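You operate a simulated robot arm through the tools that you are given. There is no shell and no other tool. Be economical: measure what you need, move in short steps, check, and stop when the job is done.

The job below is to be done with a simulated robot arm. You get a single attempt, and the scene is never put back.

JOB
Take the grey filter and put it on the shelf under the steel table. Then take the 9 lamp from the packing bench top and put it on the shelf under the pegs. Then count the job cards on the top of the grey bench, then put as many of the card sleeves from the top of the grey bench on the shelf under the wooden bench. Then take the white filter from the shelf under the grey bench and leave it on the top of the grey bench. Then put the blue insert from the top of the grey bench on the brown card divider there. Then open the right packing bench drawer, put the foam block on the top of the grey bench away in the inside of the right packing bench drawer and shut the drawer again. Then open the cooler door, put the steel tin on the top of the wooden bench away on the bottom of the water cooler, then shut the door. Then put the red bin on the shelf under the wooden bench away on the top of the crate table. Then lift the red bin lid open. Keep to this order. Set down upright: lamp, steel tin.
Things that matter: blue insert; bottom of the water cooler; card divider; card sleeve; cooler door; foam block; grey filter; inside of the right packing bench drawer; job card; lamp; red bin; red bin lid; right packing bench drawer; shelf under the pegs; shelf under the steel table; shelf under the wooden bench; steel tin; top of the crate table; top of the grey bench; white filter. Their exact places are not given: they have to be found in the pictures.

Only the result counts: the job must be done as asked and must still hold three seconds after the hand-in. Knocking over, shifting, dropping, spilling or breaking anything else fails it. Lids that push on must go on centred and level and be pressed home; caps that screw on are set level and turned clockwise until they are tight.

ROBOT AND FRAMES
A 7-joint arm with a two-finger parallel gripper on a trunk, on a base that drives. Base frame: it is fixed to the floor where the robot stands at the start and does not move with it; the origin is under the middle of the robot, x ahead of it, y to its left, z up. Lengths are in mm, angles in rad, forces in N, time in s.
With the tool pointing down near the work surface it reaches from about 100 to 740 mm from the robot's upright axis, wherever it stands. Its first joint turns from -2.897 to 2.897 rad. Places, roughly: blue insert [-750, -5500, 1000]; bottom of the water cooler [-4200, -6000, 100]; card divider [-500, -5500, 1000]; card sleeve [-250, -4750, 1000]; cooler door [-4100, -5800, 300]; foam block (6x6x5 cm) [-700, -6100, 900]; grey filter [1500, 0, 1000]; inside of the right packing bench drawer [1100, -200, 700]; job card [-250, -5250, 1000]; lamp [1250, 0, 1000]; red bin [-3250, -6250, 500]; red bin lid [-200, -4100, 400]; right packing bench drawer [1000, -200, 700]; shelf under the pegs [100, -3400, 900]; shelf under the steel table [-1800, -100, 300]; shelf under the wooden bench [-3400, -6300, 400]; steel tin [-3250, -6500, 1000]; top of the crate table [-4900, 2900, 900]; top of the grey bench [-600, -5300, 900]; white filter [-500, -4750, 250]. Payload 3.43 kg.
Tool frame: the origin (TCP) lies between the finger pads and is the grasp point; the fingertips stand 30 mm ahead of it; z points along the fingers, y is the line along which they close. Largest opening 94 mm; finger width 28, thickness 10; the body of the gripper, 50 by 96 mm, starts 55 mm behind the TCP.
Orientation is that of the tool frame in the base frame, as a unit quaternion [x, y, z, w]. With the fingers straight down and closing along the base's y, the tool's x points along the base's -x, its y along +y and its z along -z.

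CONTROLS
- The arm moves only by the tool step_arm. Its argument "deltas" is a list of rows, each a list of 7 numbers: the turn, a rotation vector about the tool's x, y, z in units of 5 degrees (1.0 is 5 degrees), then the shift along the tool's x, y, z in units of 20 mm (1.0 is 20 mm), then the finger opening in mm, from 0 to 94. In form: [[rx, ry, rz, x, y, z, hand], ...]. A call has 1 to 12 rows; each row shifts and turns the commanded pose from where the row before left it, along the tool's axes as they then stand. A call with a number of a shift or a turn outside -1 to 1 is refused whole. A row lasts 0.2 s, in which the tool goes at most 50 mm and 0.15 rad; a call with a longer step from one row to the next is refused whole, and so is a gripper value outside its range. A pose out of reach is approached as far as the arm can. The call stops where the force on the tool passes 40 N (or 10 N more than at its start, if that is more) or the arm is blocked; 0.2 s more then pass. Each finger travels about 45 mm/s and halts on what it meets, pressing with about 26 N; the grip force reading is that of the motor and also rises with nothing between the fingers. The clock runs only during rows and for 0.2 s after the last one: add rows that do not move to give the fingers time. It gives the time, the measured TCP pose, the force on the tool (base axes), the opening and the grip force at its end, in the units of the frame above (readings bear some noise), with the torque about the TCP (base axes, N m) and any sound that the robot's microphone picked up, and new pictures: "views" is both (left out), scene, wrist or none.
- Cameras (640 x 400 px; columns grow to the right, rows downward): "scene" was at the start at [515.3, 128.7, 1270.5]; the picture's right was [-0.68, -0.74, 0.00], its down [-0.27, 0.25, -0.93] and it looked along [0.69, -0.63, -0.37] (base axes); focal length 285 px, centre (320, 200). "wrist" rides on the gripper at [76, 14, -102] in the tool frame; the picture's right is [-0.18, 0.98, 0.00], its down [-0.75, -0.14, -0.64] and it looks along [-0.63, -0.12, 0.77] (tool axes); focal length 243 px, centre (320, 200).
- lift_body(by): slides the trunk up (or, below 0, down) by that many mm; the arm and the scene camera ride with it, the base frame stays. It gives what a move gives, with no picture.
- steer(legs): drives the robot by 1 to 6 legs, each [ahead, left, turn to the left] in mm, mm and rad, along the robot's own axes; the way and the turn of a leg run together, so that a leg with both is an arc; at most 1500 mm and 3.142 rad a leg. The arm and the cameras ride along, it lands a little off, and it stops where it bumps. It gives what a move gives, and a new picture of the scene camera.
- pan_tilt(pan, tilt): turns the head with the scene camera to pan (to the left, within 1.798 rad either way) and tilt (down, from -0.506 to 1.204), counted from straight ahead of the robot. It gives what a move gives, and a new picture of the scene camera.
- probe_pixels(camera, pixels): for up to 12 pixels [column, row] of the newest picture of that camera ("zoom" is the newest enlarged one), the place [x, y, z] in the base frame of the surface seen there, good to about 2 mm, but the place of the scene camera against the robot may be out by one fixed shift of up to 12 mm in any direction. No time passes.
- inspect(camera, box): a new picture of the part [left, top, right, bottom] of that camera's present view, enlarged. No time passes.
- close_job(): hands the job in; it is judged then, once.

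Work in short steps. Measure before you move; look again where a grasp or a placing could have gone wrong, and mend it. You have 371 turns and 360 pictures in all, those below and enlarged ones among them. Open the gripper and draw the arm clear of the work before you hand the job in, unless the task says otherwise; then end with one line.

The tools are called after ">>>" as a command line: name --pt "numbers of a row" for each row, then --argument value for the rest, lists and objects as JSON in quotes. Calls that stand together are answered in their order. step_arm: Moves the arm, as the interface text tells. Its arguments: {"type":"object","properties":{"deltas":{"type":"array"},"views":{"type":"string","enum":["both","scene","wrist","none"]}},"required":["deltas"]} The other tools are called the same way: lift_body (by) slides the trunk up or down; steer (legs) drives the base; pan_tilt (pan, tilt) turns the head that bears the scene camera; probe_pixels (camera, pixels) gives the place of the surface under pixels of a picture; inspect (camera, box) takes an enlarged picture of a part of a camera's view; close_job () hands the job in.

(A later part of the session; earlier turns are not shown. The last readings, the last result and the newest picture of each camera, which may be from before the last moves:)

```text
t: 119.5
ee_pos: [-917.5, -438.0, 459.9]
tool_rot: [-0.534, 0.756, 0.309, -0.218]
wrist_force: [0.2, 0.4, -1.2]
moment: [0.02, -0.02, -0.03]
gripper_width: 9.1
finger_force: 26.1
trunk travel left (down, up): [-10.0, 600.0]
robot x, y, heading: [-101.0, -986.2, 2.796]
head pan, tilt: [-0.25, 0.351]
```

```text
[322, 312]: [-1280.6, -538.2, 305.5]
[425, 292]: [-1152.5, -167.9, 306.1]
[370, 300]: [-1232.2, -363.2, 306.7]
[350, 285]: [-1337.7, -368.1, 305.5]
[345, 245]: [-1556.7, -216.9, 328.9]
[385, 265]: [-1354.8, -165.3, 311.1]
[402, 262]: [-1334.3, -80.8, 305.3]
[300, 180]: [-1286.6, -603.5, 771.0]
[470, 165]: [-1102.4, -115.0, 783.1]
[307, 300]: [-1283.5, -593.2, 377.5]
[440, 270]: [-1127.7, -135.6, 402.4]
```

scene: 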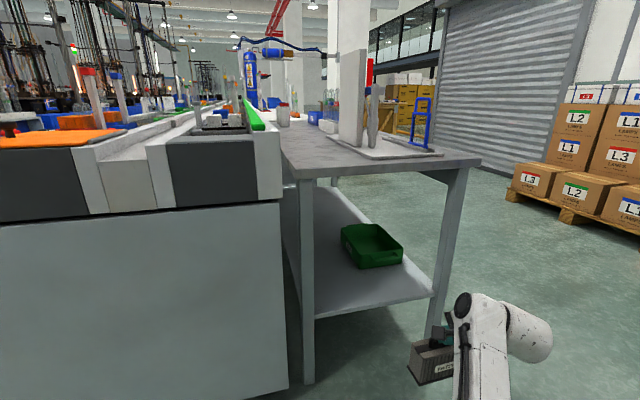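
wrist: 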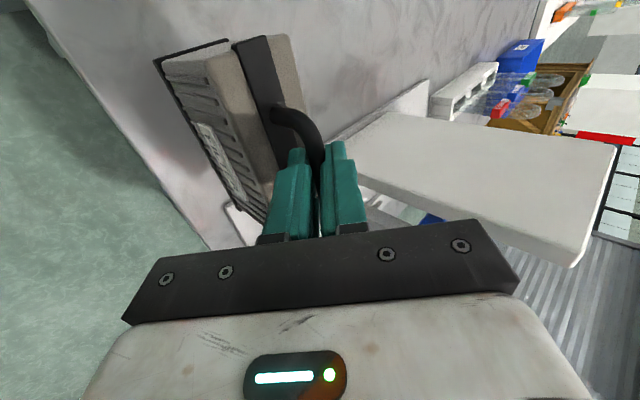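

Path is clear: drive ahead 355 mm carries the filter over the shelf.

>>> steer --legs '[[355, 0, 0]]'

```text
t: 121.8
ee_pos: [-1266.3, -330.4, 461.5]
tool_rot: [-0.538, 0.753, 0.308, -0.221]
wrist_force: [-0.3, -0.8, -2.2]
moment: [-0.02, -0.02, 0.02]
gripper_width: 9.1
finger_force: 26.0
trunk travel left (down, up): [-10.0, 600.0]
robot x, y, heading: [-441.0, -869.1, 2.807]
head pan, tilt: [-0.25, 0.351]
```

scene: 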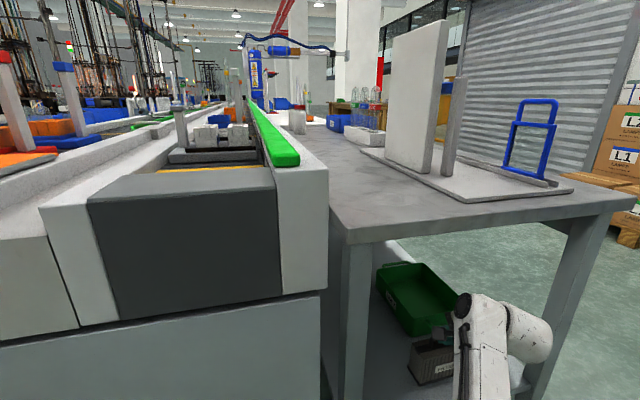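

In place (TCP 59 mm inside the shelf edge). Lower gently to contact.

>>> step_arm --pt "0 0 0 0 -0.7 0.7 0" --pt "0 0 0 0 -0.35 0.35 0" --pt "0 0 0 0 -0.07 0.07 0" --pt "0 0 0 0 -0.07 0.07 0" --pt "0 0 0 0 -0.07 0.07 0" --views "none"

>>> step_arm --pt "0 0 0 0 -0.07 0.07 0" --pt "0 0 0 0 0 0 0" --views "wrist"

```text
t: 123.0
ee_pos: [-1265.4, -328.4, 425.9]
tool_rot: [-0.538, 0.753, 0.308, -0.221]
wrist_force: [-0.1, -0.4, -1.2]
moment: [0.0, 0.01, -0.01]
gripper_width: 9.2
finger_force: 26.3
trunk travel left (down, up): [-10.0, 600.0]
robot x, y, heading: [-440.8, -863.9, 2.805]
head pan, tilt: [-0.25, 0.351]
```

```text
t: 123.6
ee_pos: [-1265.8, -328.7, 424.5]
tool_rot: [-0.537, 0.753, 0.309, -0.221]
wrist_force: [0.8, 2.1, 5.6]
moment: [-0.26, 0.16, 0.0]
gripper_width: 9.1
finger_force: 25.9
trunk travel left (down, up): [-10.0, 600.0]
robot x, y, heading: [-444.0, -863.3, 2.808]
head pan, tilt: [-0.25, 0.351]
```

wrist: 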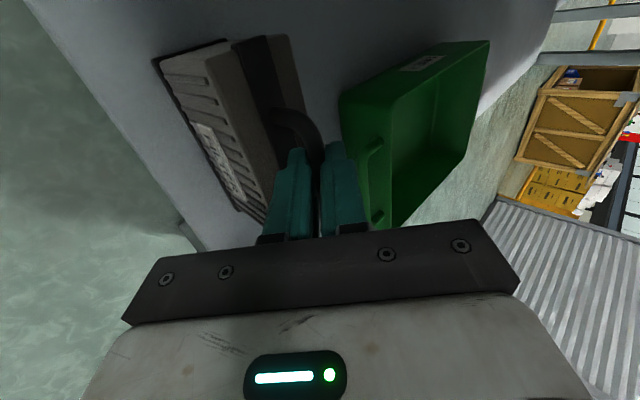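

Resting on the shelf. Open to 26 mm and withdraw along the tool axis.

>>> step_arm --pt "0 0 0 0 0 0 26" --pt "0 0 0 0 0 0 26" --pt "0 0 0 0 0 -0.6 26" --pt "0 0 0 0 0 -1 26" --pt "0 0 0 0 0 -1 26" --pt "0 0 0 0 0 -1 26"

```text
t: 125.0
ee_pos: [-1217.1, -344.4, 476.3]
tool_rot: [-0.539, 0.752, 0.307, -0.221]
wrist_force: [0.5, -0.2, 0.3]
moment: [-0.02, 0.0, 0.0]
gripper_width: 25.8
finger_force: 0.0
trunk travel left (down, up): [-10.0, 600.0]
robot x, y, heading: [-440.1, -861.3, 2.808]
head pan, tilt: [-0.25, 0.351]
```

scene: 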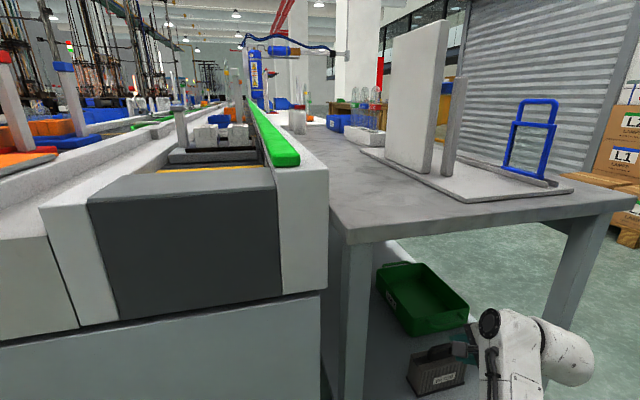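
wrist: 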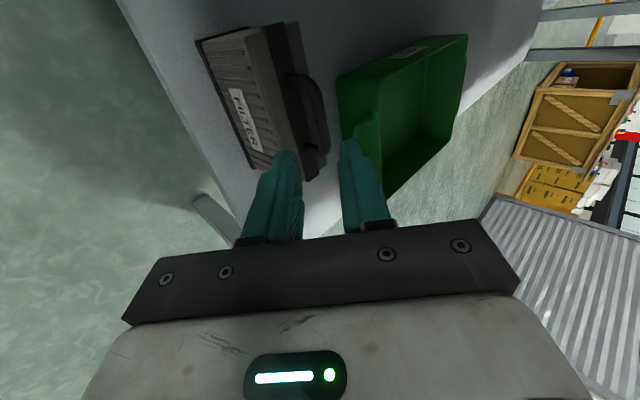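

The filter stands on the shelf. I retract the arm horizontally 240 mm, then turn the wrist -90° for a lateral (tilted) grasp.

>>> step_arm --pt "0 0 0 0 -0.7 -0.7 40" --pt "0 0 0 0 -0.7 -0.7 60" --pt "0 0 0 0 -0.7 -0.7 80" --pt "0 0 0 0 -0.7 -0.7 94" --pt "0 0 0 0 -0.7 -0.7 94" --pt "0 0 0 0 -0.7 -0.7 94" --pt "0 0 0 0 -0.7 -0.7 94" --pt "0 0 0 0 -0.7 -0.7 94" --pt "0 0 0 0 -0.7 -0.7 94" --pt "0 0 0 0 -0.7 -0.7 94" --pt "0 0 0 0 -0.7 -0.7 94" --pt "0 0 0 0 -0.7 -0.7 94" --views "scene"

>>> lift_body --by 290

>>> step_arm --pt "0 0 -1 0 0 0 94" --pt "0 0 -1 0 0 0 94" --pt "0 0 -1 0 0 0 94" --pt "0 0 -1 0 0 0 94" --pt "0 0 -1 0 0 0 94" --pt "0 0 -1 0 0 0 94" --pt "0 0 -1 0 0 0 94" --pt "0 0 -1 0 0 0 94" --pt "0 0 -1 0 0 0 94" --views "none"

>>> step_arm --pt "0 0 -1 0 0 0 94" --pt "0 0 -1 0 0 0 94" --pt "0 0 -1 0 0 0 94" --pt "0 0 -1 0 0 0 94" --pt "0 0 -1 0 0 0 94" --pt "0 0 -1 0 0 0 94" --pt "0 0 -1 0 0 0 94" --pt "0 0 -1 0 0 0 94" --pt "0 0 -1 0 0 0 94" --views "none"

```text
t: 127.6
ee_pos: [-991.4, -423.6, 477.6]
tool_rot: [-0.539, 0.753, 0.307, -0.221]
wrist_force: [-0.6, -0.2, 0.0]
moment: [-0.01, 0.0, 0.02]
gripper_width: 94.1
finger_force: 0.1
trunk travel left (down, up): [-10.0, 600.0]
robot x, y, heading: [-438.6, -866.8, 2.808]
head pan, tilt: [-0.25, 0.351]
```

scene: 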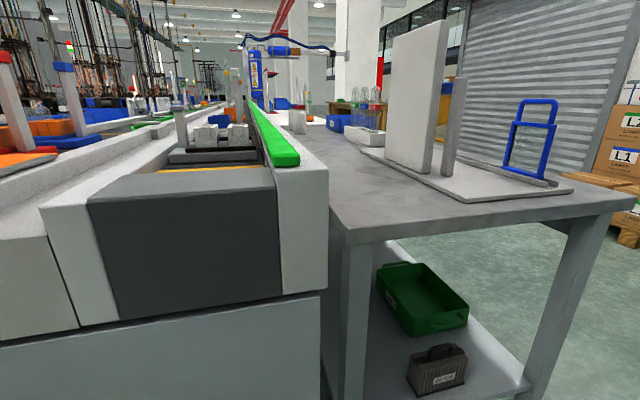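

```text
t: 130.5
ee_pos: [-992.1, -422.2, 767.0]
tool_rot: [-0.539, 0.753, 0.308, -0.221]
wrist_force: [0.6, -0.5, 0.1]
moment: [0.01, 0.0, 0.0]
gripper_width: 94.0
finger_force: 0.1
trunk travel left (down, up): [-300.0, 310.0]
robot x, y, heading: [-441.1, -863.1, 2.809]
head pan, tilt: [-0.25, 0.351]
```

```text
t: 132.5
ee_pos: [-991.3, -423.3, 766.9]
tool_rot: [0.786, -0.489, -0.369, 0.086]
wrist_force: [0.0, 0.2, 0.4]
moment: [-0.03, -0.02, 0.02]
gripper_width: 93.8
finger_force: 0.1
trunk travel left (down, up): [-300.0, 310.0]
robot x, y, heading: [-444.0, -863.1, 2.812]
head pan, tilt: [-0.25, 0.351]
```

```text
t: 134.5
ee_pos: [-993.8, -422.5, 768.3]
tool_rot: [0.913, -0.151, -0.375, -0.062]
wrist_force: [0.7, -0.2, 0.8]
moment: [0.05, 0.03, 0.01]
gripper_width: 94.0
finger_force: 0.2
trunk travel left (down, up): [-300.0, 310.0]
robot x, y, heading: [-441.4, -862.4, 2.803]
head pan, tilt: [-0.25, 0.351]
```

Raise the tool 220 mm, then turn the robot around toward the packing bench.

>>> step_arm --pt "0 0 0 -0.7 0 -0.7 94" --pt "0 0 0 -0.7 0 -0.7 94" --pt "0 0 0 -0.7 0 -0.7 94" --pt "0 0 0 -0.7 0 -0.7 94" --pt "0 0 0 -0.7 0 -0.7 94" --pt "0 0 0 -0.7 0 -0.7 94" --pt "0 0 0 -0.7 0 -0.7 94" --pt "0 0 0 -0.7 0 -0.7 94" --pt "0 0 0 -0.7 0 -0.7 94" --pt "0 0 0 -0.7 0 -0.7 94" --pt "0 0 0 -0.7 0 -0.7 94" --views "none"

>>> steer --legs '[[-60, 0, 0], [0, 0, -1.57], [0, 0, -1.57]]'

```text
t: 136.9
ee_pos: [-1001.2, -400.2, 980.4]
tool_rot: [0.913, -0.151, -0.374, -0.06]
wrist_force: [-0.2, 0.2, -1.7]
moment: [0.01, 0.02, -0.05]
gripper_width: 94.0
finger_force: 0.0
out of reach, approached as far as the arm can: row 7, 8, 9, 10
trunk travel left (down, up): [-300.0, 310.0]
robot x, y, heading: [-444.7, -859.9, 2.805]
head pan, tilt: [-0.25, 0.351]
```

```text
t: 145.5
ee_pos: [179.1, -1342.2, 981.1]
tool_rot: [0.148, 0.913, -0.06, 0.374]
wrist_force: [0.0, -0.6, -0.6]
moment: [0.01, 0.01, -0.01]
gripper_width: 93.7
finger_force: 0.1
trunk travel left (down, up): [-300.0, 310.0]
robot x, y, heading: [-382.8, -880.7, -0.326]
head pan, tilt: [-0.25, 0.351]
```

scene: 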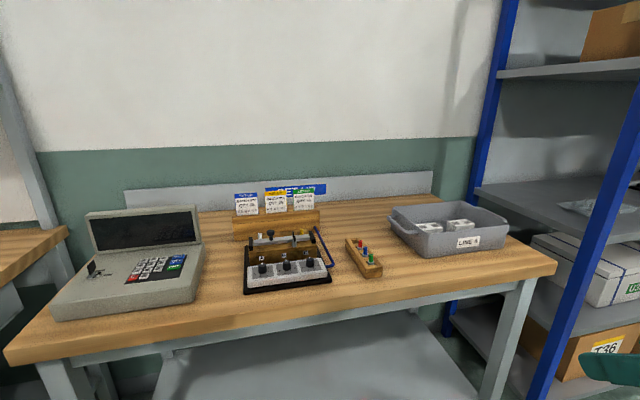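

Now I drive left along to the packing bench and approach it.

>>> steer --legs '[[0, 1500, -0.014], [0, 83, 0], [350, 0, 0]]'

>>> pan_tilt --pan -0.2 --tilt 0.5

```text
t: 155.4
ee_pos: [1013.1, -3.2, 982.2]
tool_rot: [0.161, 0.912, -0.065, 0.372]
wrist_force: [0.6, 0.8, -0.2]
moment: [0.02, -0.02, 0.01]
gripper_width: 94.0
finger_force: 0.0
trunk travel left (down, up): [-300.0, 310.0]
robot x, y, heading: [464.0, 467.5, -0.351]
head pan, tilt: [-0.25, 0.351]
```

scene: 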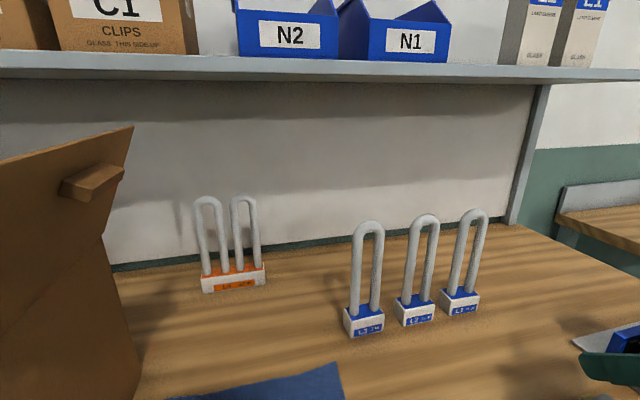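

```text
t: 156.1
ee_pos: [1013.2, -4.2, 980.9]
tool_rot: [0.161, 0.911, -0.065, 0.374]
wrist_force: [-0.6, -0.1, -0.2]
moment: [-0.02, -0.02, 0.01]
gripper_width: 94.2
finger_force: 0.0
trunk travel left (down, up): [-300.0, 310.0]
robot x, y, heading: [462.7, 471.4, -0.352]
head pan, tilt: [-0.201, 0.499]
```

scene: 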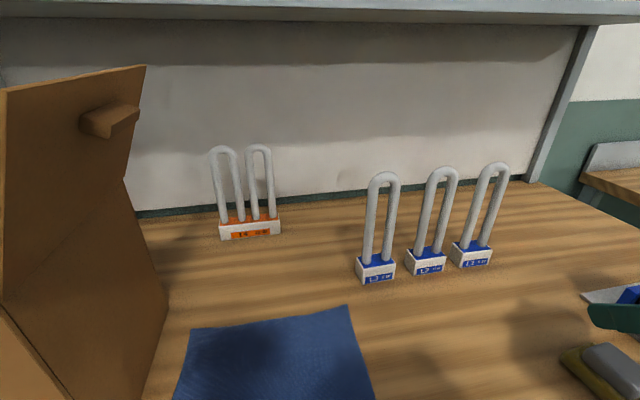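

All lamps intact. I zoom on L1 (470,210) and measure it.

>>> inspect --camera "scene" --box '[400, 150, 530, 280]'

>>> step_arm --pt "0 0 0 0 0 0 94" --views "wrist"

```text
3.08 times, centred on (465, 215) of scene
```

zoom: 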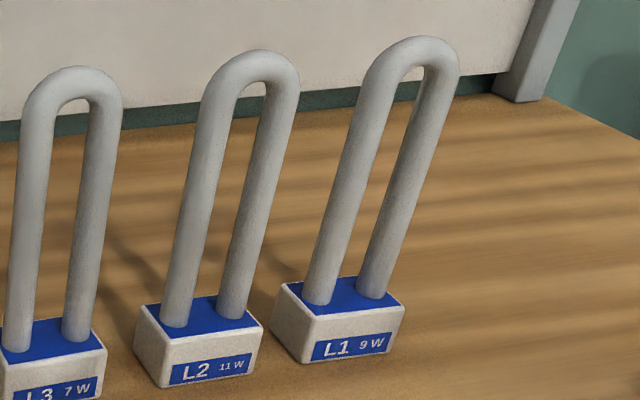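

```text
t: 156.5
ee_pos: [1013.1, -3.8, 980.8]
tool_rot: [0.161, 0.912, -0.065, 0.373]
wrist_force: [0.0, 0.0, 0.1]
moment: [0.0, 0.0, 0.03]
gripper_width: 93.9
finger_force: 0.0
trunk travel left (down, up): [-300.0, 310.0]
robot x, y, heading: [461.1, 468.7, -0.349]
head pan, tilt: [-0.201, 0.499]
```

wrist: 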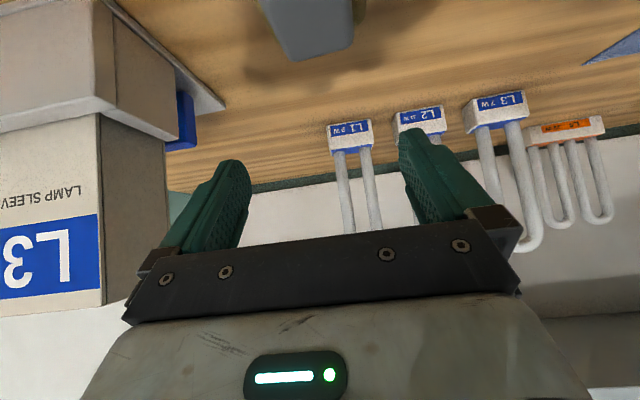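

>>> probe_pixels --camera "wrist" --pixels '[[332, 128], [369, 123], [343, 200], [373, 200], [342, 165], [367, 163], [350, 130], [400, 118], [100, 120], [108, 200], [176, 130]]'

>>> probe_pixels --camera "zoom" --pixels '[[340, 220], [405, 220], [375, 100], [435, 100], [418, 45], [320, 295], [370, 290], [305, 350], [400, 330], [280, 290], [240, 200], [275, 90]]'

```text
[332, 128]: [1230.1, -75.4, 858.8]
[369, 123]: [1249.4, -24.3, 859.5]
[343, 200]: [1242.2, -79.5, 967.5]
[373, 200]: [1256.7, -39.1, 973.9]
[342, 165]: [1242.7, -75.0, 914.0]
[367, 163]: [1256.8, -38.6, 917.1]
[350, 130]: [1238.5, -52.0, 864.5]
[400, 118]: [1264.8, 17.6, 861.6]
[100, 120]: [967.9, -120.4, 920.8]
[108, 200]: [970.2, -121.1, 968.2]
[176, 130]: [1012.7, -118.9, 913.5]
```

```text
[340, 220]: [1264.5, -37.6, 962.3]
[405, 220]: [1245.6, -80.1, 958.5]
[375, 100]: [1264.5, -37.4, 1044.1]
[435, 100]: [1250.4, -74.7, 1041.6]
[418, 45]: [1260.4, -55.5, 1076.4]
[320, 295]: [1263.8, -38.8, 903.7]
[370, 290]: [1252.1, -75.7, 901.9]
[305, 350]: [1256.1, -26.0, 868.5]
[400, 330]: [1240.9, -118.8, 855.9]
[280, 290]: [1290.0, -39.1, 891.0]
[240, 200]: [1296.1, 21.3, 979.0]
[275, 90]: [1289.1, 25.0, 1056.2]
```

L1 centre ≈ (1258,-61), tube span 59 mm, gap to L2 ≈ 50 mm. I advance toward it with fingers open, stopping ~30 mm short.

>>> step_arm --pt "0 0 0 -0.667 0.5 0.808 94" --pt "0 0 0 -0.667 0.5 0.808 94" --pt "0 0 0 -0.667 0.5 0.808 94" --pt "0 0 0 -0.667 0 0.808 94" --pt "0 0 0 -0.667 0 0.808 94" --pt "0 0 0 -0.667 0 0.808 94" --pt "0 0 0 -0.667 0 0.808 94" --pt "0 0 0 -0.667 0 0.808 94" --pt "0 0 0 -0.667 0 0.808 94"

```text
t: 158.7
ee_pos: [1154.4, -67.8, 965.3]
tool_rot: [0.178, 0.906, -0.076, 0.376]
wrist_force: [0.3, -0.2, 0.1]
moment: [0.05, -0.05, 0.01]
gripper_width: 94.0
finger_force: 0.1
trunk travel left (down, up): [-300.0, 310.0]
robot x, y, heading: [436.8, 469.5, -0.384]
head pan, tilt: [-0.201, 0.499]
stopped in row 9: the arm was blocked; the commanded pose is now the measured one
```

scene: 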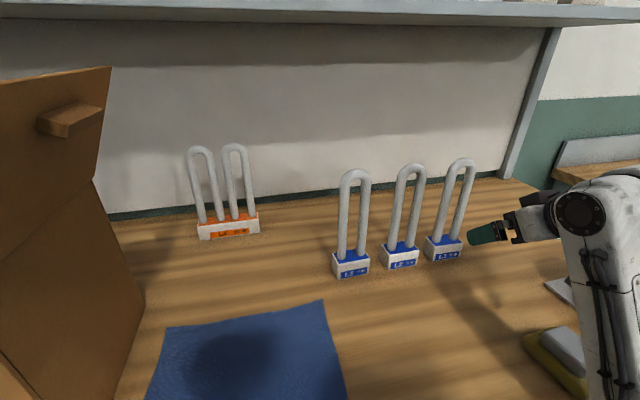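
wrist: 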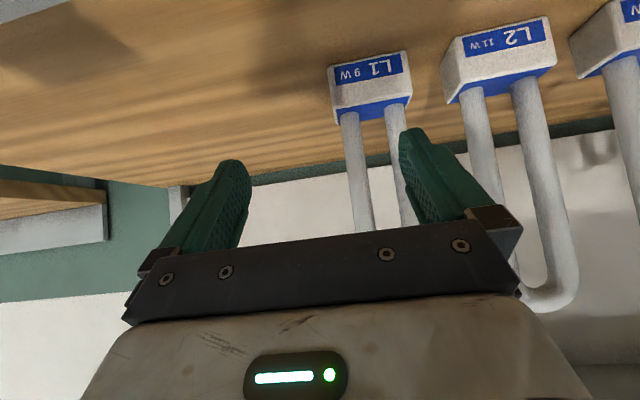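

The arm was blocked and the base shifted a little; the elbow may be touching the bench. I look there.

>>> pan_tilt --pan -0.6 --tilt 0.85

```text
t: 159.5
ee_pos: [1154.6, -66.2, 964.7]
tool_rot: [0.177, 0.907, -0.075, 0.375]
wrist_force: [-1.1, 0.3, 0.5]
moment: [0.02, 0.02, 0.0]
gripper_width: 94.2
finger_force: 0.1
trunk travel left (down, up): [-300.0, 310.0]
robot x, y, heading: [440.0, 472.3, -0.388]
head pan, tilt: [-0.6, 0.85]
```

scene: 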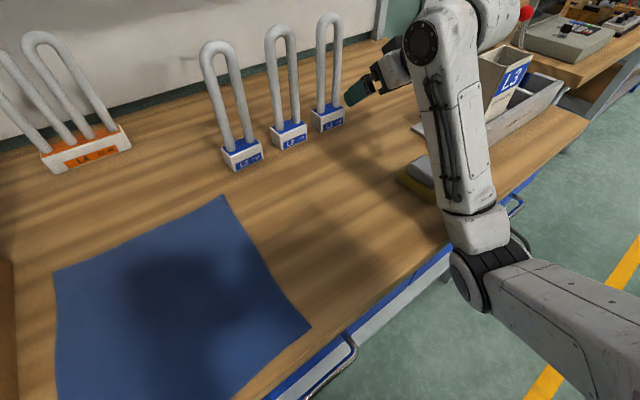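

The elbow touched the bench front edge (it hangs low). I back up 40 mm and raise the trunk 200 mm, so the elbow works higher.

>>> steer --legs '[[-40, 0, 0.04]]'

>>> lift_body --by 200

>>> pan_tilt --pan -0.5 --tilt 0.85

```text
t: 160.4
ee_pos: [1145.9, -20.3, 963.1]
tool_rot: [0.156, 0.911, -0.066, 0.376]
wrist_force: [0.4, 0.0, -0.7]
moment: [-0.04, 0.01, 0.02]
gripper_width: 94.0
finger_force: 0.0
trunk travel left (down, up): [-300.0, 310.0]
robot x, y, heading: [400.6, 484.7, -0.348]
head pan, tilt: [-0.6, 0.85]
```

scene: 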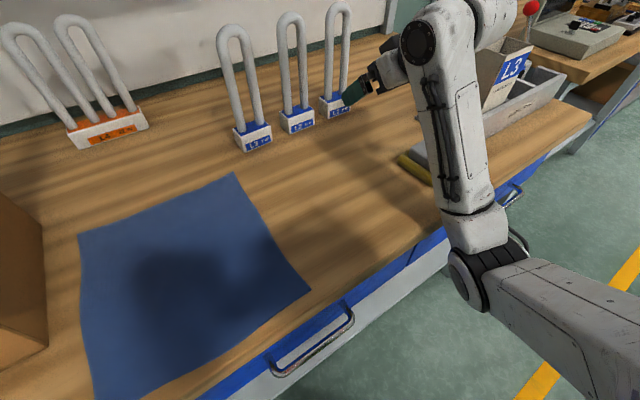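

```text
t: 162.6
ee_pos: [1146.0, -20.0, 1163.7]
tool_rot: [0.155, 0.912, -0.066, 0.374]
wrist_force: [0.0, -0.9, 0.1]
moment: [-0.01, 0.02, -0.03]
gripper_width: 94.2
finger_force: 0.0
trunk travel left (down, up): [-500.0, 110.0]
robot x, y, heading: [401.5, 486.5, -0.347]
head pan, tilt: [-0.6, 0.85]
```

```text
t: 163.3
ee_pos: [1146.3, -20.5, 1162.7]
tool_rot: [0.156, 0.912, -0.066, 0.375]
wrist_force: [0.4, 0.3, -0.5]
moment: [0.01, -0.01, -0.04]
gripper_width: 94.0
finger_force: 0.0
trunk travel left (down, up): [-500.0, 110.0]
robot x, y, heading: [404.8, 485.7, -0.342]
head pan, tilt: [-0.499, 0.85]
```

scene: 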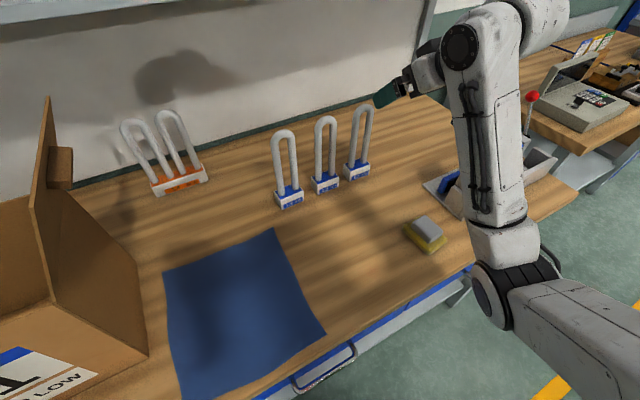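

I check that the sponge and lamps haven't moved.

>>> probe_pixels --camera "scene" --pixels '[[427, 228], [405, 226], [420, 246], [446, 240], [418, 218], [290, 200], [325, 185], [357, 175], [445, 185]]'

>>> inspect --camera "scene" --box '[380, 160, 540, 270]'

```text
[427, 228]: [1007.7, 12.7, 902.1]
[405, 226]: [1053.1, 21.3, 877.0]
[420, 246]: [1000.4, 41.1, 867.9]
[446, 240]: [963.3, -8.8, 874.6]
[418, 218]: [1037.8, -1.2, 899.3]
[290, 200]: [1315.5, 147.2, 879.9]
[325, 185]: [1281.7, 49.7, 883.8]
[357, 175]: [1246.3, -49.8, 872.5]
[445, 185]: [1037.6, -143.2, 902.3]
```

```text
3.64 times, centred on (460, 215) of scene
```

zoom: 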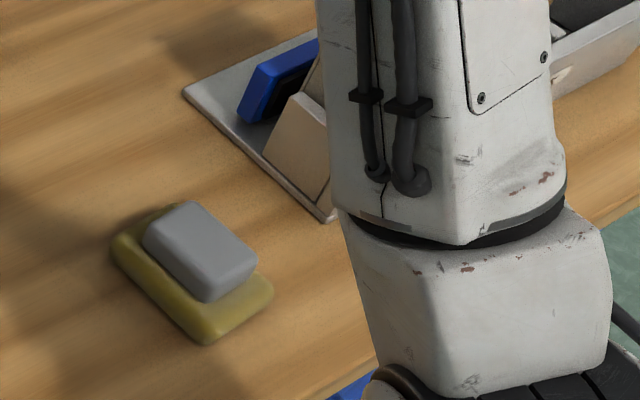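

Nothing has moved. I now lower the tool straight down ~200 mm in front of L1, aligned at s=364.

>>> step_arm --pt "0 0 0 0.7 0 0.71 94" --pt "0 0 0 0.7 0 0.71 94" --pt "0 0 0 0.7 0 0.71 94" --pt "0 0 0 0.7 0 0.71 94" --pt "0 0 0 0.7 0 0.71 94" --pt "0 0 0 0.7 0 0.71 94" --pt "0 0 0 0.7 0 0.71 94" --pt "0 0 0 0.7 0 0.71 94" --pt "0 0 0 0.7 0 0.71 94" --pt "0 0 0 0.7 0 0.71 94" --pt "0 0 0 0.28 0 0.28 94"

```text
t: 165.7
ee_pos: [1148.8, -21.5, 955.4]
tool_rot: [0.157, 0.911, -0.067, 0.375]
wrist_force: [-0.2, -0.9, -0.3]
moment: [-0.04, 0.01, 0.02]
gripper_width: 94.2
finger_force: 0.1
trunk travel left (down, up): [-500.0, 110.0]
robot x, y, heading: [400.9, 486.8, -0.348]
head pan, tilt: [-0.499, 0.85]
```

scene: 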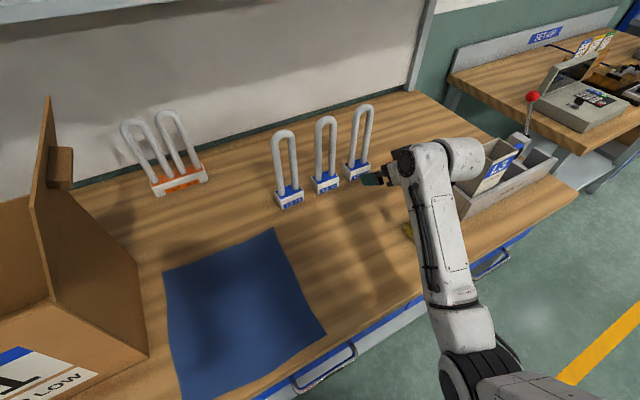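
wrist: 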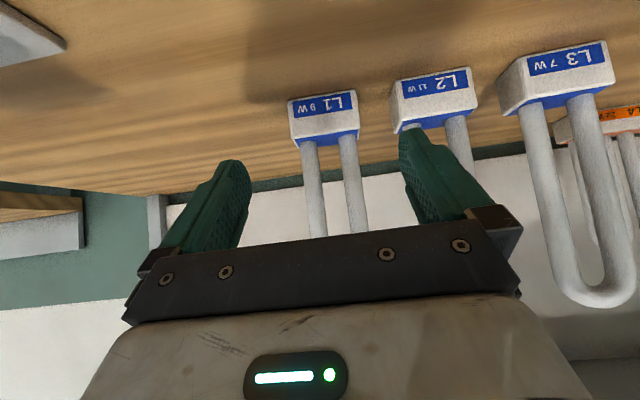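

Aligned. I probe the elbow height before advancing 119 mm.

>>> probe_pixels --camera "scene" --pixels '[[460, 375], [445, 340], [430, 310], [425, 240], [490, 350], [440, 365]]'

>>> probe_pixels --camera "wrist" --pixels '[[313, 180], [350, 180], [318, 220], [358, 218], [455, 140]]'

```text
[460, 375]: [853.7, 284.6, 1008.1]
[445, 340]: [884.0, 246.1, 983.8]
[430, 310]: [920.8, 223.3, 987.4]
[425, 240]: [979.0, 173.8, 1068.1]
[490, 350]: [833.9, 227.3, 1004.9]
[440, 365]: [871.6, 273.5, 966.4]
```

```text
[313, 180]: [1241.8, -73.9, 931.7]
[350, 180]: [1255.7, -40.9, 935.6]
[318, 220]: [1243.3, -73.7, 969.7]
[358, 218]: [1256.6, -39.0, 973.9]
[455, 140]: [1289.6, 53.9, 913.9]
```

Clearances fine. Advance 112 mm around the tubes.

>>> step_arm --pt "0 0 0 -0.715 0 0.7 94" --pt "0 0 0 -0.715 0 0.7 94" --pt "0 0 0 -0.715 0 0.7 94" --pt "0 0 0 -0.715 0 0.7 94" --pt "0 0 0 -0.715 0 0.7 94" --pt "0 0 0 -0.43 0 0.42 94"

```text
t: 167.1
ee_pos: [1251.6, -59.2, 955.2]
tool_rot: [0.156, 0.912, -0.066, 0.375]
wrist_force: [0.3, -0.4, 0.4]
moment: [-0.01, -0.03, 0.0]
gripper_width: 94.1
finger_force: 0.0
trunk travel left (down, up): [-500.0, 110.0]
robot x, y, heading: [404.4, 485.4, -0.344]
head pan, tilt: [-0.499, 0.85]
```

scene: 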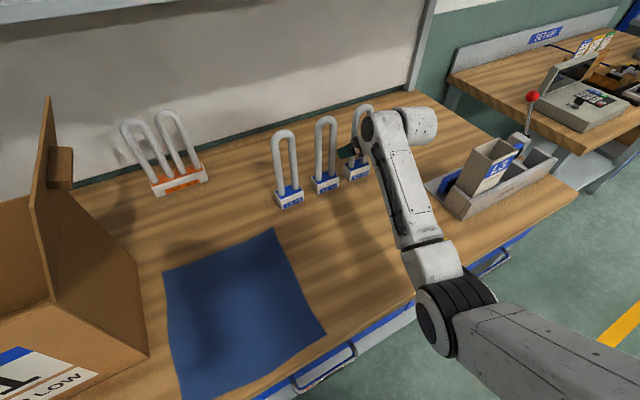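
wrist: 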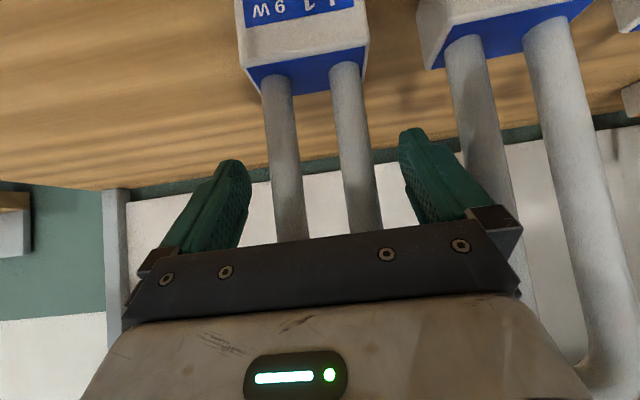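

Tubes are centred between the fingers. Close.

>>> step_arm --pt "0 0 0 0 0 0 45" --pt "0 0 0 0 0 0 40" --pt "0 0 0 0 0 0 40" --pt "0 0 0 0 0 0 40" --pt "0 0 0 0 0 0 40" --views "wrist"

```text
t: 168.3
ee_pos: [1252.3, -59.1, 956.7]
tool_rot: [0.154, 0.912, -0.065, 0.375]
wrist_force: [0.5, 1.0, 0.6]
moment: [-0.02, -0.05, 0.02]
gripper_width: 61.4
finger_force: 26.7
trunk travel left (down, up): [-500.0, 110.0]
robot x, y, heading: [402.7, 484.5, -0.351]
head pan, tilt: [-0.499, 0.85]
```

wrist: 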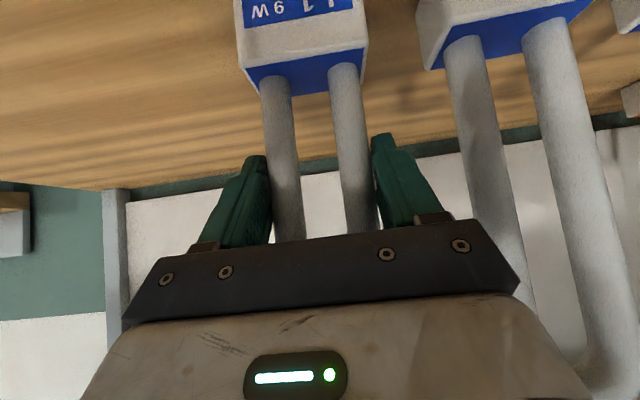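

Gripped (61 mm). Lift 120 mm, then back away from the bench.

>>> step_arm --pt "0 0 0 -0.35 0 -0.36 40" --pt "0 0 0 -0.7 0 -0.71 40" --pt "0 0 0 -0.7 0 -0.71 40" --pt "0 0 0 -0.7 0 -0.71 40" --pt "0 0 0 -0.7 0 -0.71 40" --pt "0 0 0 -0.7 0 -0.71 40" --pt "0 0 0 -0.7 0 -0.71 40" --views "wrist"

>>> steer --legs '[[-450, 0, 0]]'

```text
t: 169.9
ee_pos: [1252.9, -58.1, 1087.1]
tool_rot: [0.155, 0.911, -0.066, 0.375]
wrist_force: [-0.1, -0.5, -2.7]
moment: [0.03, 0.03, 0.02]
gripper_width: 61.3
finger_force: 26.2
trunk travel left (down, up): [-500.0, 110.0]
robot x, y, heading: [403.2, 481.4, -0.343]
head pan, tilt: [-0.499, 0.85]
```

wrist: 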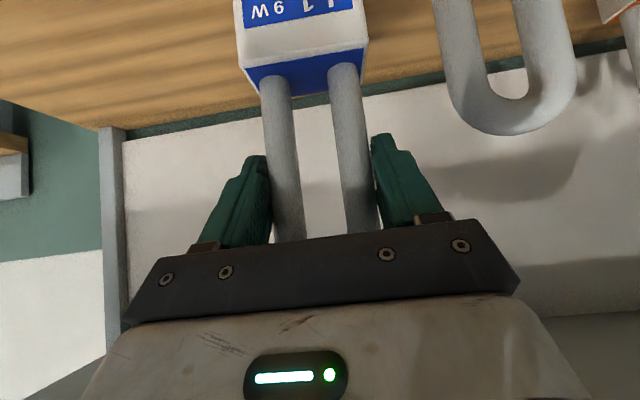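

```text
t: 172.6
ee_pos: [830.7, 105.8, 1087.1]
tool_rot: [0.15, 0.913, -0.064, 0.375]
wrist_force: [0.1, 0.0, -2.1]
moment: [-0.01, 0.01, -0.03]
gripper_width: 61.4
finger_force: 26.1
trunk travel left (down, up): [-500.0, 110.0]
robot x, y, heading: [-31.8, 637.6, -0.334]
head pan, tilt: [-0.499, 0.85]
```

scene: 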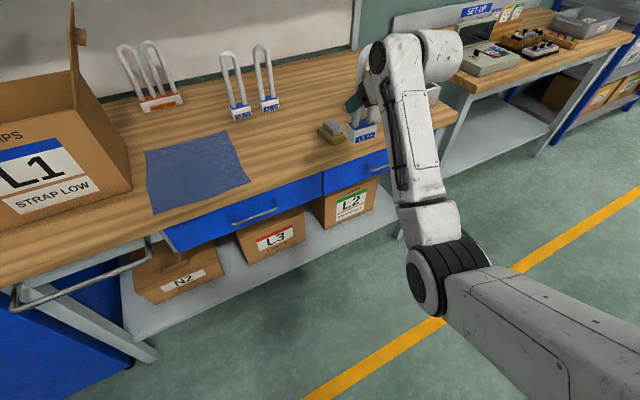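

Lamp held. I turn right to face -y and look down the aisle.

>>> steer --legs '[[-60, 0, 0], [0, 0, -1.236]]'

>>> pan_tilt --pan 0.25 --tilt 0.3

```text
t: 176.7
ee_pos: [-309.7, -326.3, 1086.3]
tool_rot: [0.652, 0.656, -0.269, 0.269]
wrist_force: [-0.5, -0.1, -1.4]
moment: [0.01, 0.03, 0.0]
gripper_width: 61.3
finger_force: 25.8
trunk travel left (down, up): [-500.0, 110.0]
robot x, y, heading: [-90.2, 657.8, -1.57]
head pan, tilt: [-0.499, 0.85]
```

scene: 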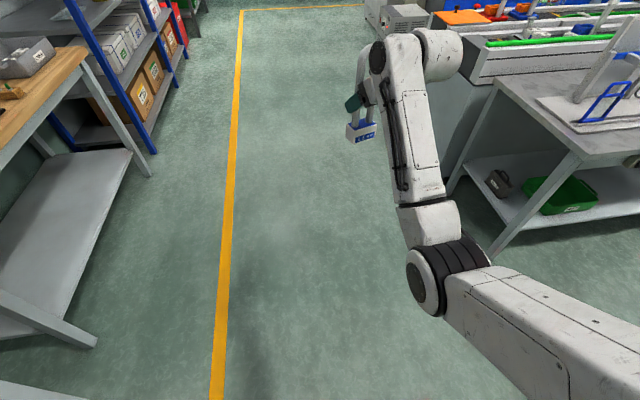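

```text
t: 177.8
ee_pos: [-309.4, -327.5, 1086.1]
tool_rot: [0.652, 0.657, -0.269, 0.268]
wrist_force: [-0.1, -0.2, -2.2]
moment: [-0.01, 0.01, -0.07]
gripper_width: 61.4
finger_force: 25.4
trunk travel left (down, up): [-500.0, 110.0]
robot x, y, heading: [-88.8, 656.4, -1.572]
head pan, tilt: [0.25, 0.3]
```

scene: 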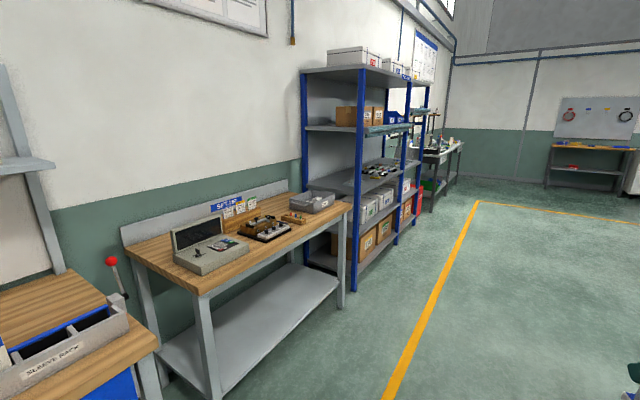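

The pegs with a shelf below are at (600,150). I probe and zoom.

>>> probe_pixels --camera "scene" --pixels '[[560, 150], [590, 152], [620, 154], [600, 125], [640, 155], [585, 170], [480, 205], [600, 260], [425, 160], [370, 280]]'

>>> inspect --camera "scene" --box '[520, 80, 640, 200]'

```text
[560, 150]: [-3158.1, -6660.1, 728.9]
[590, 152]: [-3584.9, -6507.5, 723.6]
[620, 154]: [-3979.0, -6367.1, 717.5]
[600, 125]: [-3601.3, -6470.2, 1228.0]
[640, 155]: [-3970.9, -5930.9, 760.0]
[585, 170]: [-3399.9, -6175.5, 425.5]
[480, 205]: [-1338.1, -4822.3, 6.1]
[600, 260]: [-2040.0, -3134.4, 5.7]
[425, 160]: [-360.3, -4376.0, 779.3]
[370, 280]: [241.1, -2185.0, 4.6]
```

```text
3.33 times, centred on (580, 140) of scene
```

zoom: 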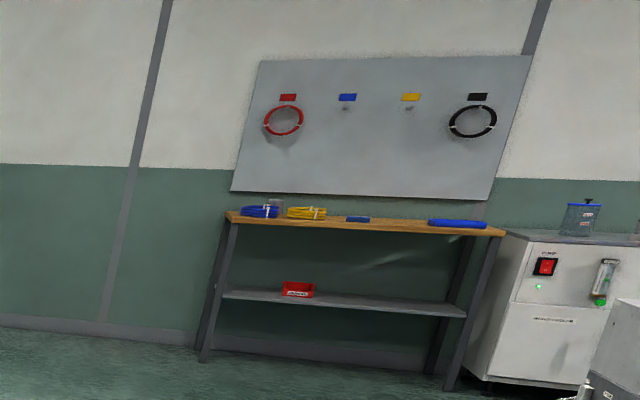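

That far bench is the wooden bench; the peg shelf should be along the left wall near (100,-3400). I drive down the aisle parallel to the wall and face it.

>>> steer --legs '[[0, 0, -0.34], [1500, 0, 0], [1400, 0, 0]]'

>>> pan_tilt --pan 1.0 --tilt 0.25

```text
t: 192.8
ee_pos: [-1574.2, -2941.8, 1087.0]
tool_rot: [0.75, 0.541, -0.309, 0.221]
wrist_force: [0.5, 0.8, -2.4]
moment: [-0.01, 0.06, 0.0]
gripper_width: 61.3
finger_force: 26.1
trunk travel left (down, up): [-500.0, 110.0]
robot x, y, heading: [-1043.9, -2077.9, -1.903]
head pan, tilt: [0.25, 0.3]
```

scene: 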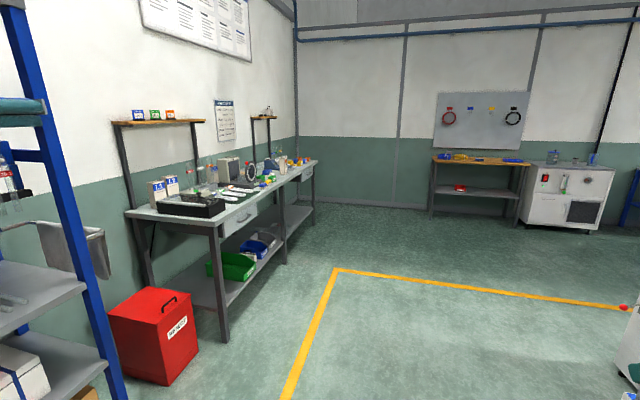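

```text
t: 193.9
ee_pos: [-1574.3, -2941.7, 1086.3]
tool_rot: [0.75, 0.54, -0.31, 0.221]
wrist_force: [0.0, 0.2, -1.2]
moment: [0.01, 0.0, 0.03]
gripper_width: 61.6
finger_force: 26.0
trunk travel left (down, up): [-500.0, 110.0]
robot x, y, heading: [-1042.2, -2080.6, -1.905]
head pan, tilt: [1.0, 0.25]
```

scene: 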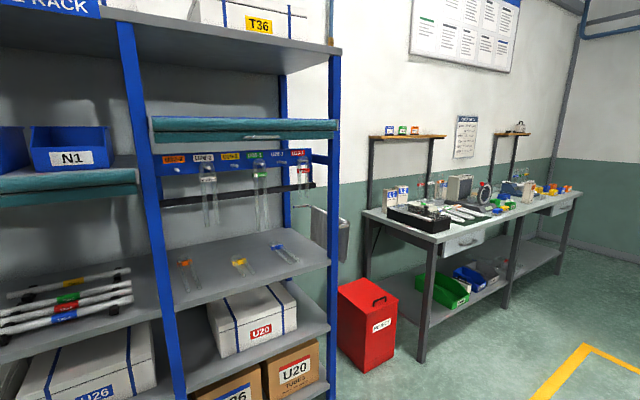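

The pegs rail with the shelf beneath (240,265) is in this rack bay. Zoom and probe.

>>> inspect --camera "scene" --box '[140, 100, 350, 320]'

>>> probe_pixels --camera "scene" --pixels '[[180, 310], [325, 265], [215, 280], [290, 262], [240, 265], [200, 265], [280, 235], [210, 220], [260, 225], [170, 200], [310, 190], [240, 140]]'

```text
1.82 times, centred on (245, 210) of scene
```

zoom: 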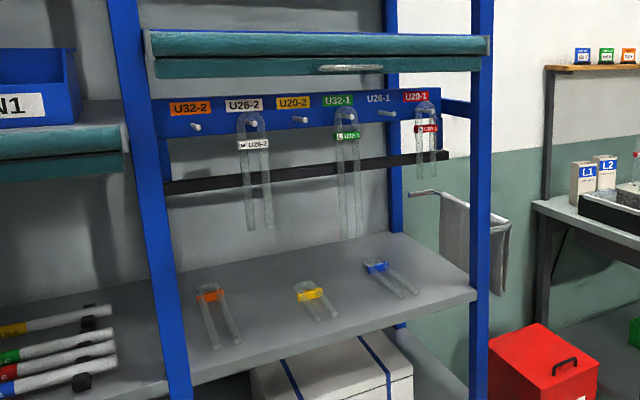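

```text
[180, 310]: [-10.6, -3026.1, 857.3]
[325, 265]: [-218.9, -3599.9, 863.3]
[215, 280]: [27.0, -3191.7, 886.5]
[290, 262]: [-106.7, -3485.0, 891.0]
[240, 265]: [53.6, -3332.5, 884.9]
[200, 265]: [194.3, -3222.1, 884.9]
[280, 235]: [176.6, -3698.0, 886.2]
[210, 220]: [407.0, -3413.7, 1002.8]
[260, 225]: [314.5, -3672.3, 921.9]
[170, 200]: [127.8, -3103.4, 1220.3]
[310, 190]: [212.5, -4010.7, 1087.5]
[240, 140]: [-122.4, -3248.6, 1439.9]
```

Shelf is z≈877, front edge e≈1000. I drive 600 mm further and turn to face the rack.

>>> steer --legs '[[600, 0, 0], [0, 0, 1.565]]'

>>> pan_tilt --pan -0.2 --tilt 0.45

```text
t: 201.1
ee_pos: [-380.0, -3170.9, 1087.0]
tool_rot: [0.153, 0.912, -0.064, 0.375]
wrist_force: [-0.4, 0.4, -1.8]
moment: [0.02, 0.0, 0.01]
gripper_width: 55.2
finger_force: 26.0
trunk travel left (down, up): [-500.0, 110.0]
robot x, y, heading: [-1234.4, -2633.7, -0.345]
head pan, tilt: [1.0, 0.25]
```

scene: 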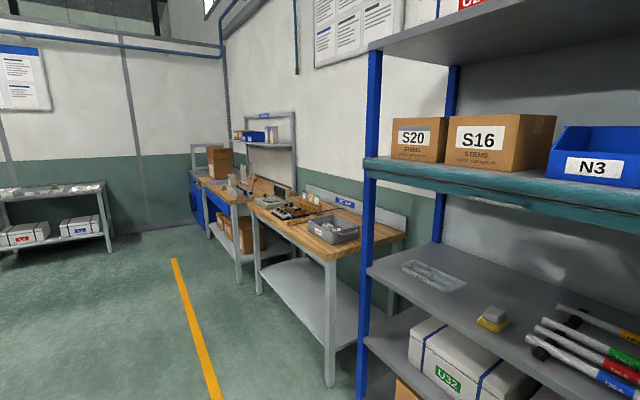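

```text
t: 202.5
ee_pos: [-380.7, -3171.6, 1085.6]
tool_rot: [0.153, 0.912, -0.065, 0.375]
wrist_force: [0.1, -0.1, -0.9]
moment: [0.02, -0.02, -0.02]
gripper_width: 55.2
finger_force: 25.4
trunk travel left (down, up): [-500.0, 110.0]
robot x, y, heading: [-1233.6, -2630.8, -0.339]
head pan, tilt: [-0.201, 0.45]
```

scene: 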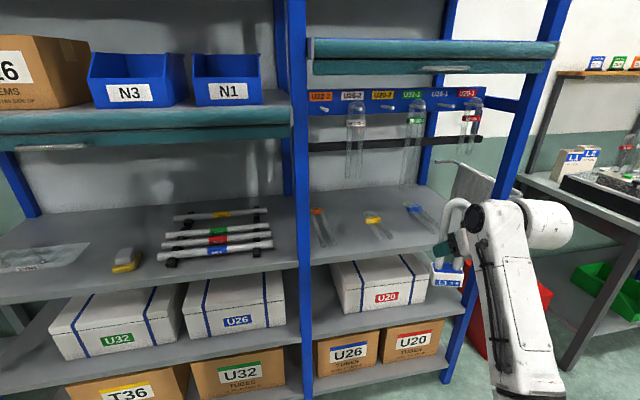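

The opening fell from 61 to 55 mm, so the lamp may have shifted in the grip. I check with the wrist camera.

>>> step_arm --pt "0 0 0 0 0 0 40" --views "wrist"

>>> inspect --camera "scene" --box '[400, 180, 520, 300]'

```text
t: 202.9
ee_pos: [-379.3, -3171.9, 1086.3]
tool_rot: [0.153, 0.913, -0.065, 0.373]
wrist_force: [0.5, 0.0, -1.1]
moment: [0.04, 0.01, 0.0]
gripper_width: 55.0
finger_force: 25.8
trunk travel left (down, up): [-500.0, 110.0]
robot x, y, heading: [-1232.9, -2633.6, -0.341]
head pan, tilt: [-0.201, 0.45]
```

wrist: 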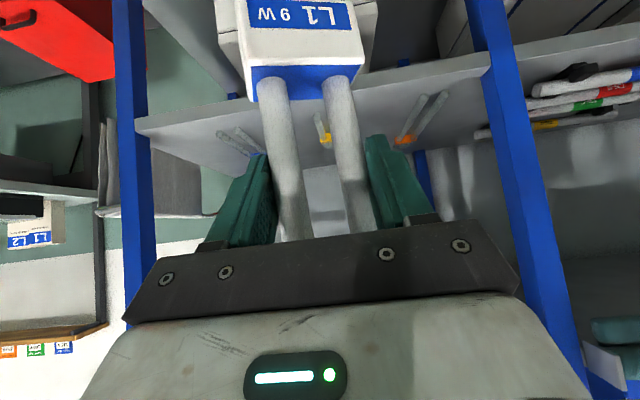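

```text
3.33 times, centred on (460, 240) of scene
```

zoom: 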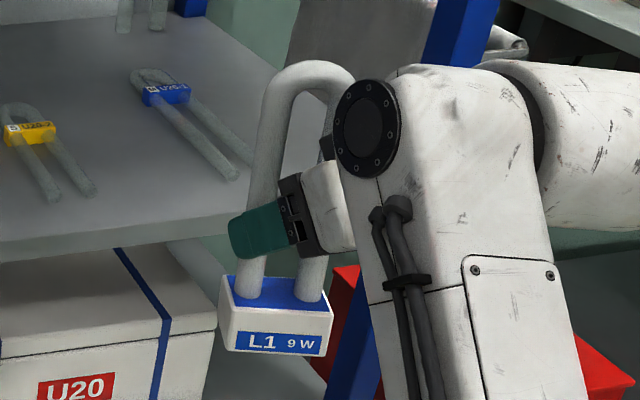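

>>> probe_pixels --camera "wrist" --pixels '[[275, 100], [285, 150], [293, 200], [338, 95], [348, 150], [356, 200], [255, 28], [360, 30], [250, 65], [365, 68], [300, 68]]'

```text
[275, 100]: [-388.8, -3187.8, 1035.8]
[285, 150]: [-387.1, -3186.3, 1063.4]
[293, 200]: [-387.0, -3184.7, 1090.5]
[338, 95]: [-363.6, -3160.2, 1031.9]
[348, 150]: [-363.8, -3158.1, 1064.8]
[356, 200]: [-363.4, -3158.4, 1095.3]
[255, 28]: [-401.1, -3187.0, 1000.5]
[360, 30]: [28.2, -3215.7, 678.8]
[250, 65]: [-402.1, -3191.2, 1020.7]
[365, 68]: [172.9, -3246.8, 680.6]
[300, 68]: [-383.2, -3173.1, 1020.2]
```

The lamp has only yawed ~20° and is still vertical. I probe the shelf items to find a free spot.

>>> inspect --camera "scene" --box '[295, 90, 495, 270]'

>>> probe_pixels --camera "scene" --pixels '[[312, 210], [324, 244], [367, 213], [390, 236], [408, 206], [437, 228], [340, 255], [400, 243], [352, 170], [357, 180], [415, 180], [465, 145]]'

```text
2.22 times, centred on (395, 180) of scene
```

zoom: 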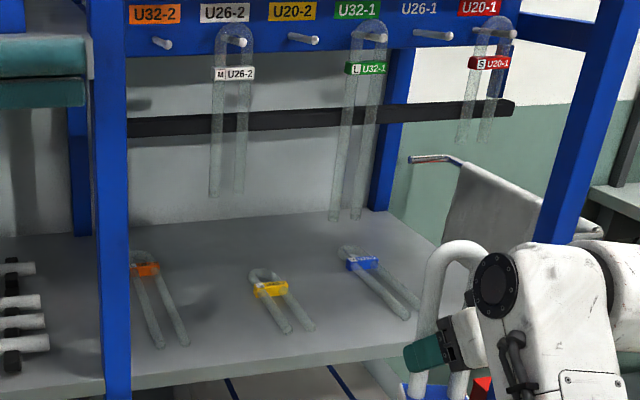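

```text
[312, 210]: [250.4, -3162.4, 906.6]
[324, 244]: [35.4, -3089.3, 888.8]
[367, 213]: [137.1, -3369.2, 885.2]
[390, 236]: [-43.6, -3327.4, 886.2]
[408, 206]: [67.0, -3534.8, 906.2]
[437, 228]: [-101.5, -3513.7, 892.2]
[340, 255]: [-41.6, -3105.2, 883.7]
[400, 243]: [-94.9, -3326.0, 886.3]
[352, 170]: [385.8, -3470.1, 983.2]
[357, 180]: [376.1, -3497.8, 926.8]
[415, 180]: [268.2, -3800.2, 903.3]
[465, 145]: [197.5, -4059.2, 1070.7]
```

Gap at l≈-3030 between the orange and yellow tubes is free. I drive left 86 and ahead 315 mm with the lamp 100 mm above the shelf.

>>> steer --legs '[[0, 86, 0], [315, 0, 0]]'

>>> step_arm --pt "0 0 0 0 0 0 40" --views "wrist"

```text
t: 205.7
ee_pos: [-48.3, -3203.4, 1085.7]
tool_rot: [0.154, 0.912, -0.066, 0.375]
wrist_force: [-0.8, -0.5, -2.4]
moment: [-0.02, 0.05, -0.01]
gripper_width: 54.8
finger_force: 25.4
trunk travel left (down, up): [-500.0, 110.0]
robot x, y, heading: [-903.6, -2663.5, -0.343]
head pan, tilt: [-0.201, 0.45]
```

scene: 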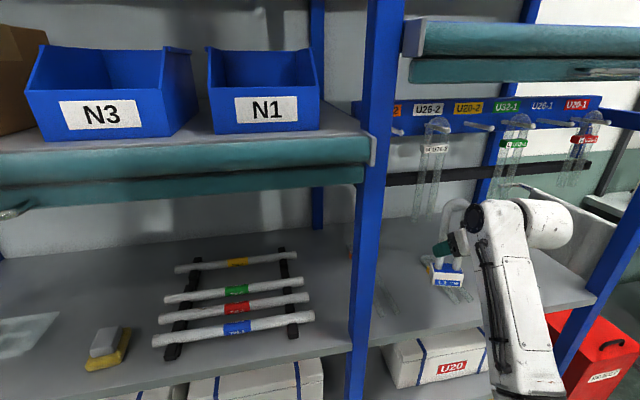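

```text
t: 206.1
ee_pos: [-48.8, -3204.1, 1085.2]
tool_rot: [0.154, 0.912, -0.065, 0.374]
wrist_force: [0.5, 0.4, -2.3]
moment: [0.01, 0.01, -0.04]
gripper_width: 54.9
finger_force: 25.5
trunk travel left (down, up): [-500.0, 110.0]
robot x, y, heading: [-899.6, -2660.8, -0.342]
head pan, tilt: [-0.201, 0.45]
```

wrist: 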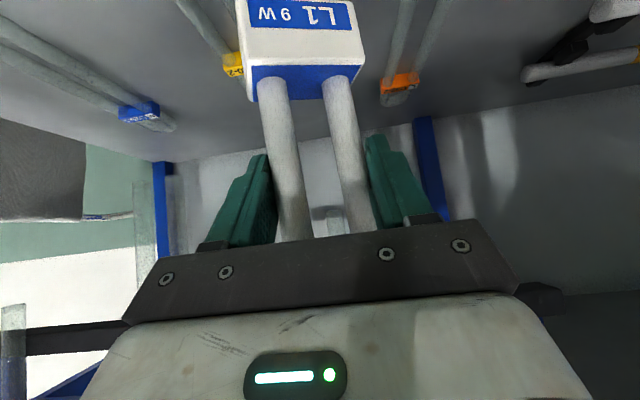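

>>> probe_pixels --camera "wrist" --pixels '[[200, 15], [225, 40], [232, 70], [402, 20], [440, 20], [385, 95], [200, 100], [380, 20], [290, 130], [345, 130], [360, 30]]'

```text
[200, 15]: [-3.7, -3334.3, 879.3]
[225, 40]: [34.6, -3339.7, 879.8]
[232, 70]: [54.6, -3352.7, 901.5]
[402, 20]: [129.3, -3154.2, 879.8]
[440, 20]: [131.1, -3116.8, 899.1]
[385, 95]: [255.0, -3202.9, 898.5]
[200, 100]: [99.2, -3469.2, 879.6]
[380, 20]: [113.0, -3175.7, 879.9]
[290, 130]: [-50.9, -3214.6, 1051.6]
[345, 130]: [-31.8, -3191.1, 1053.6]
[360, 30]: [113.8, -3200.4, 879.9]
```

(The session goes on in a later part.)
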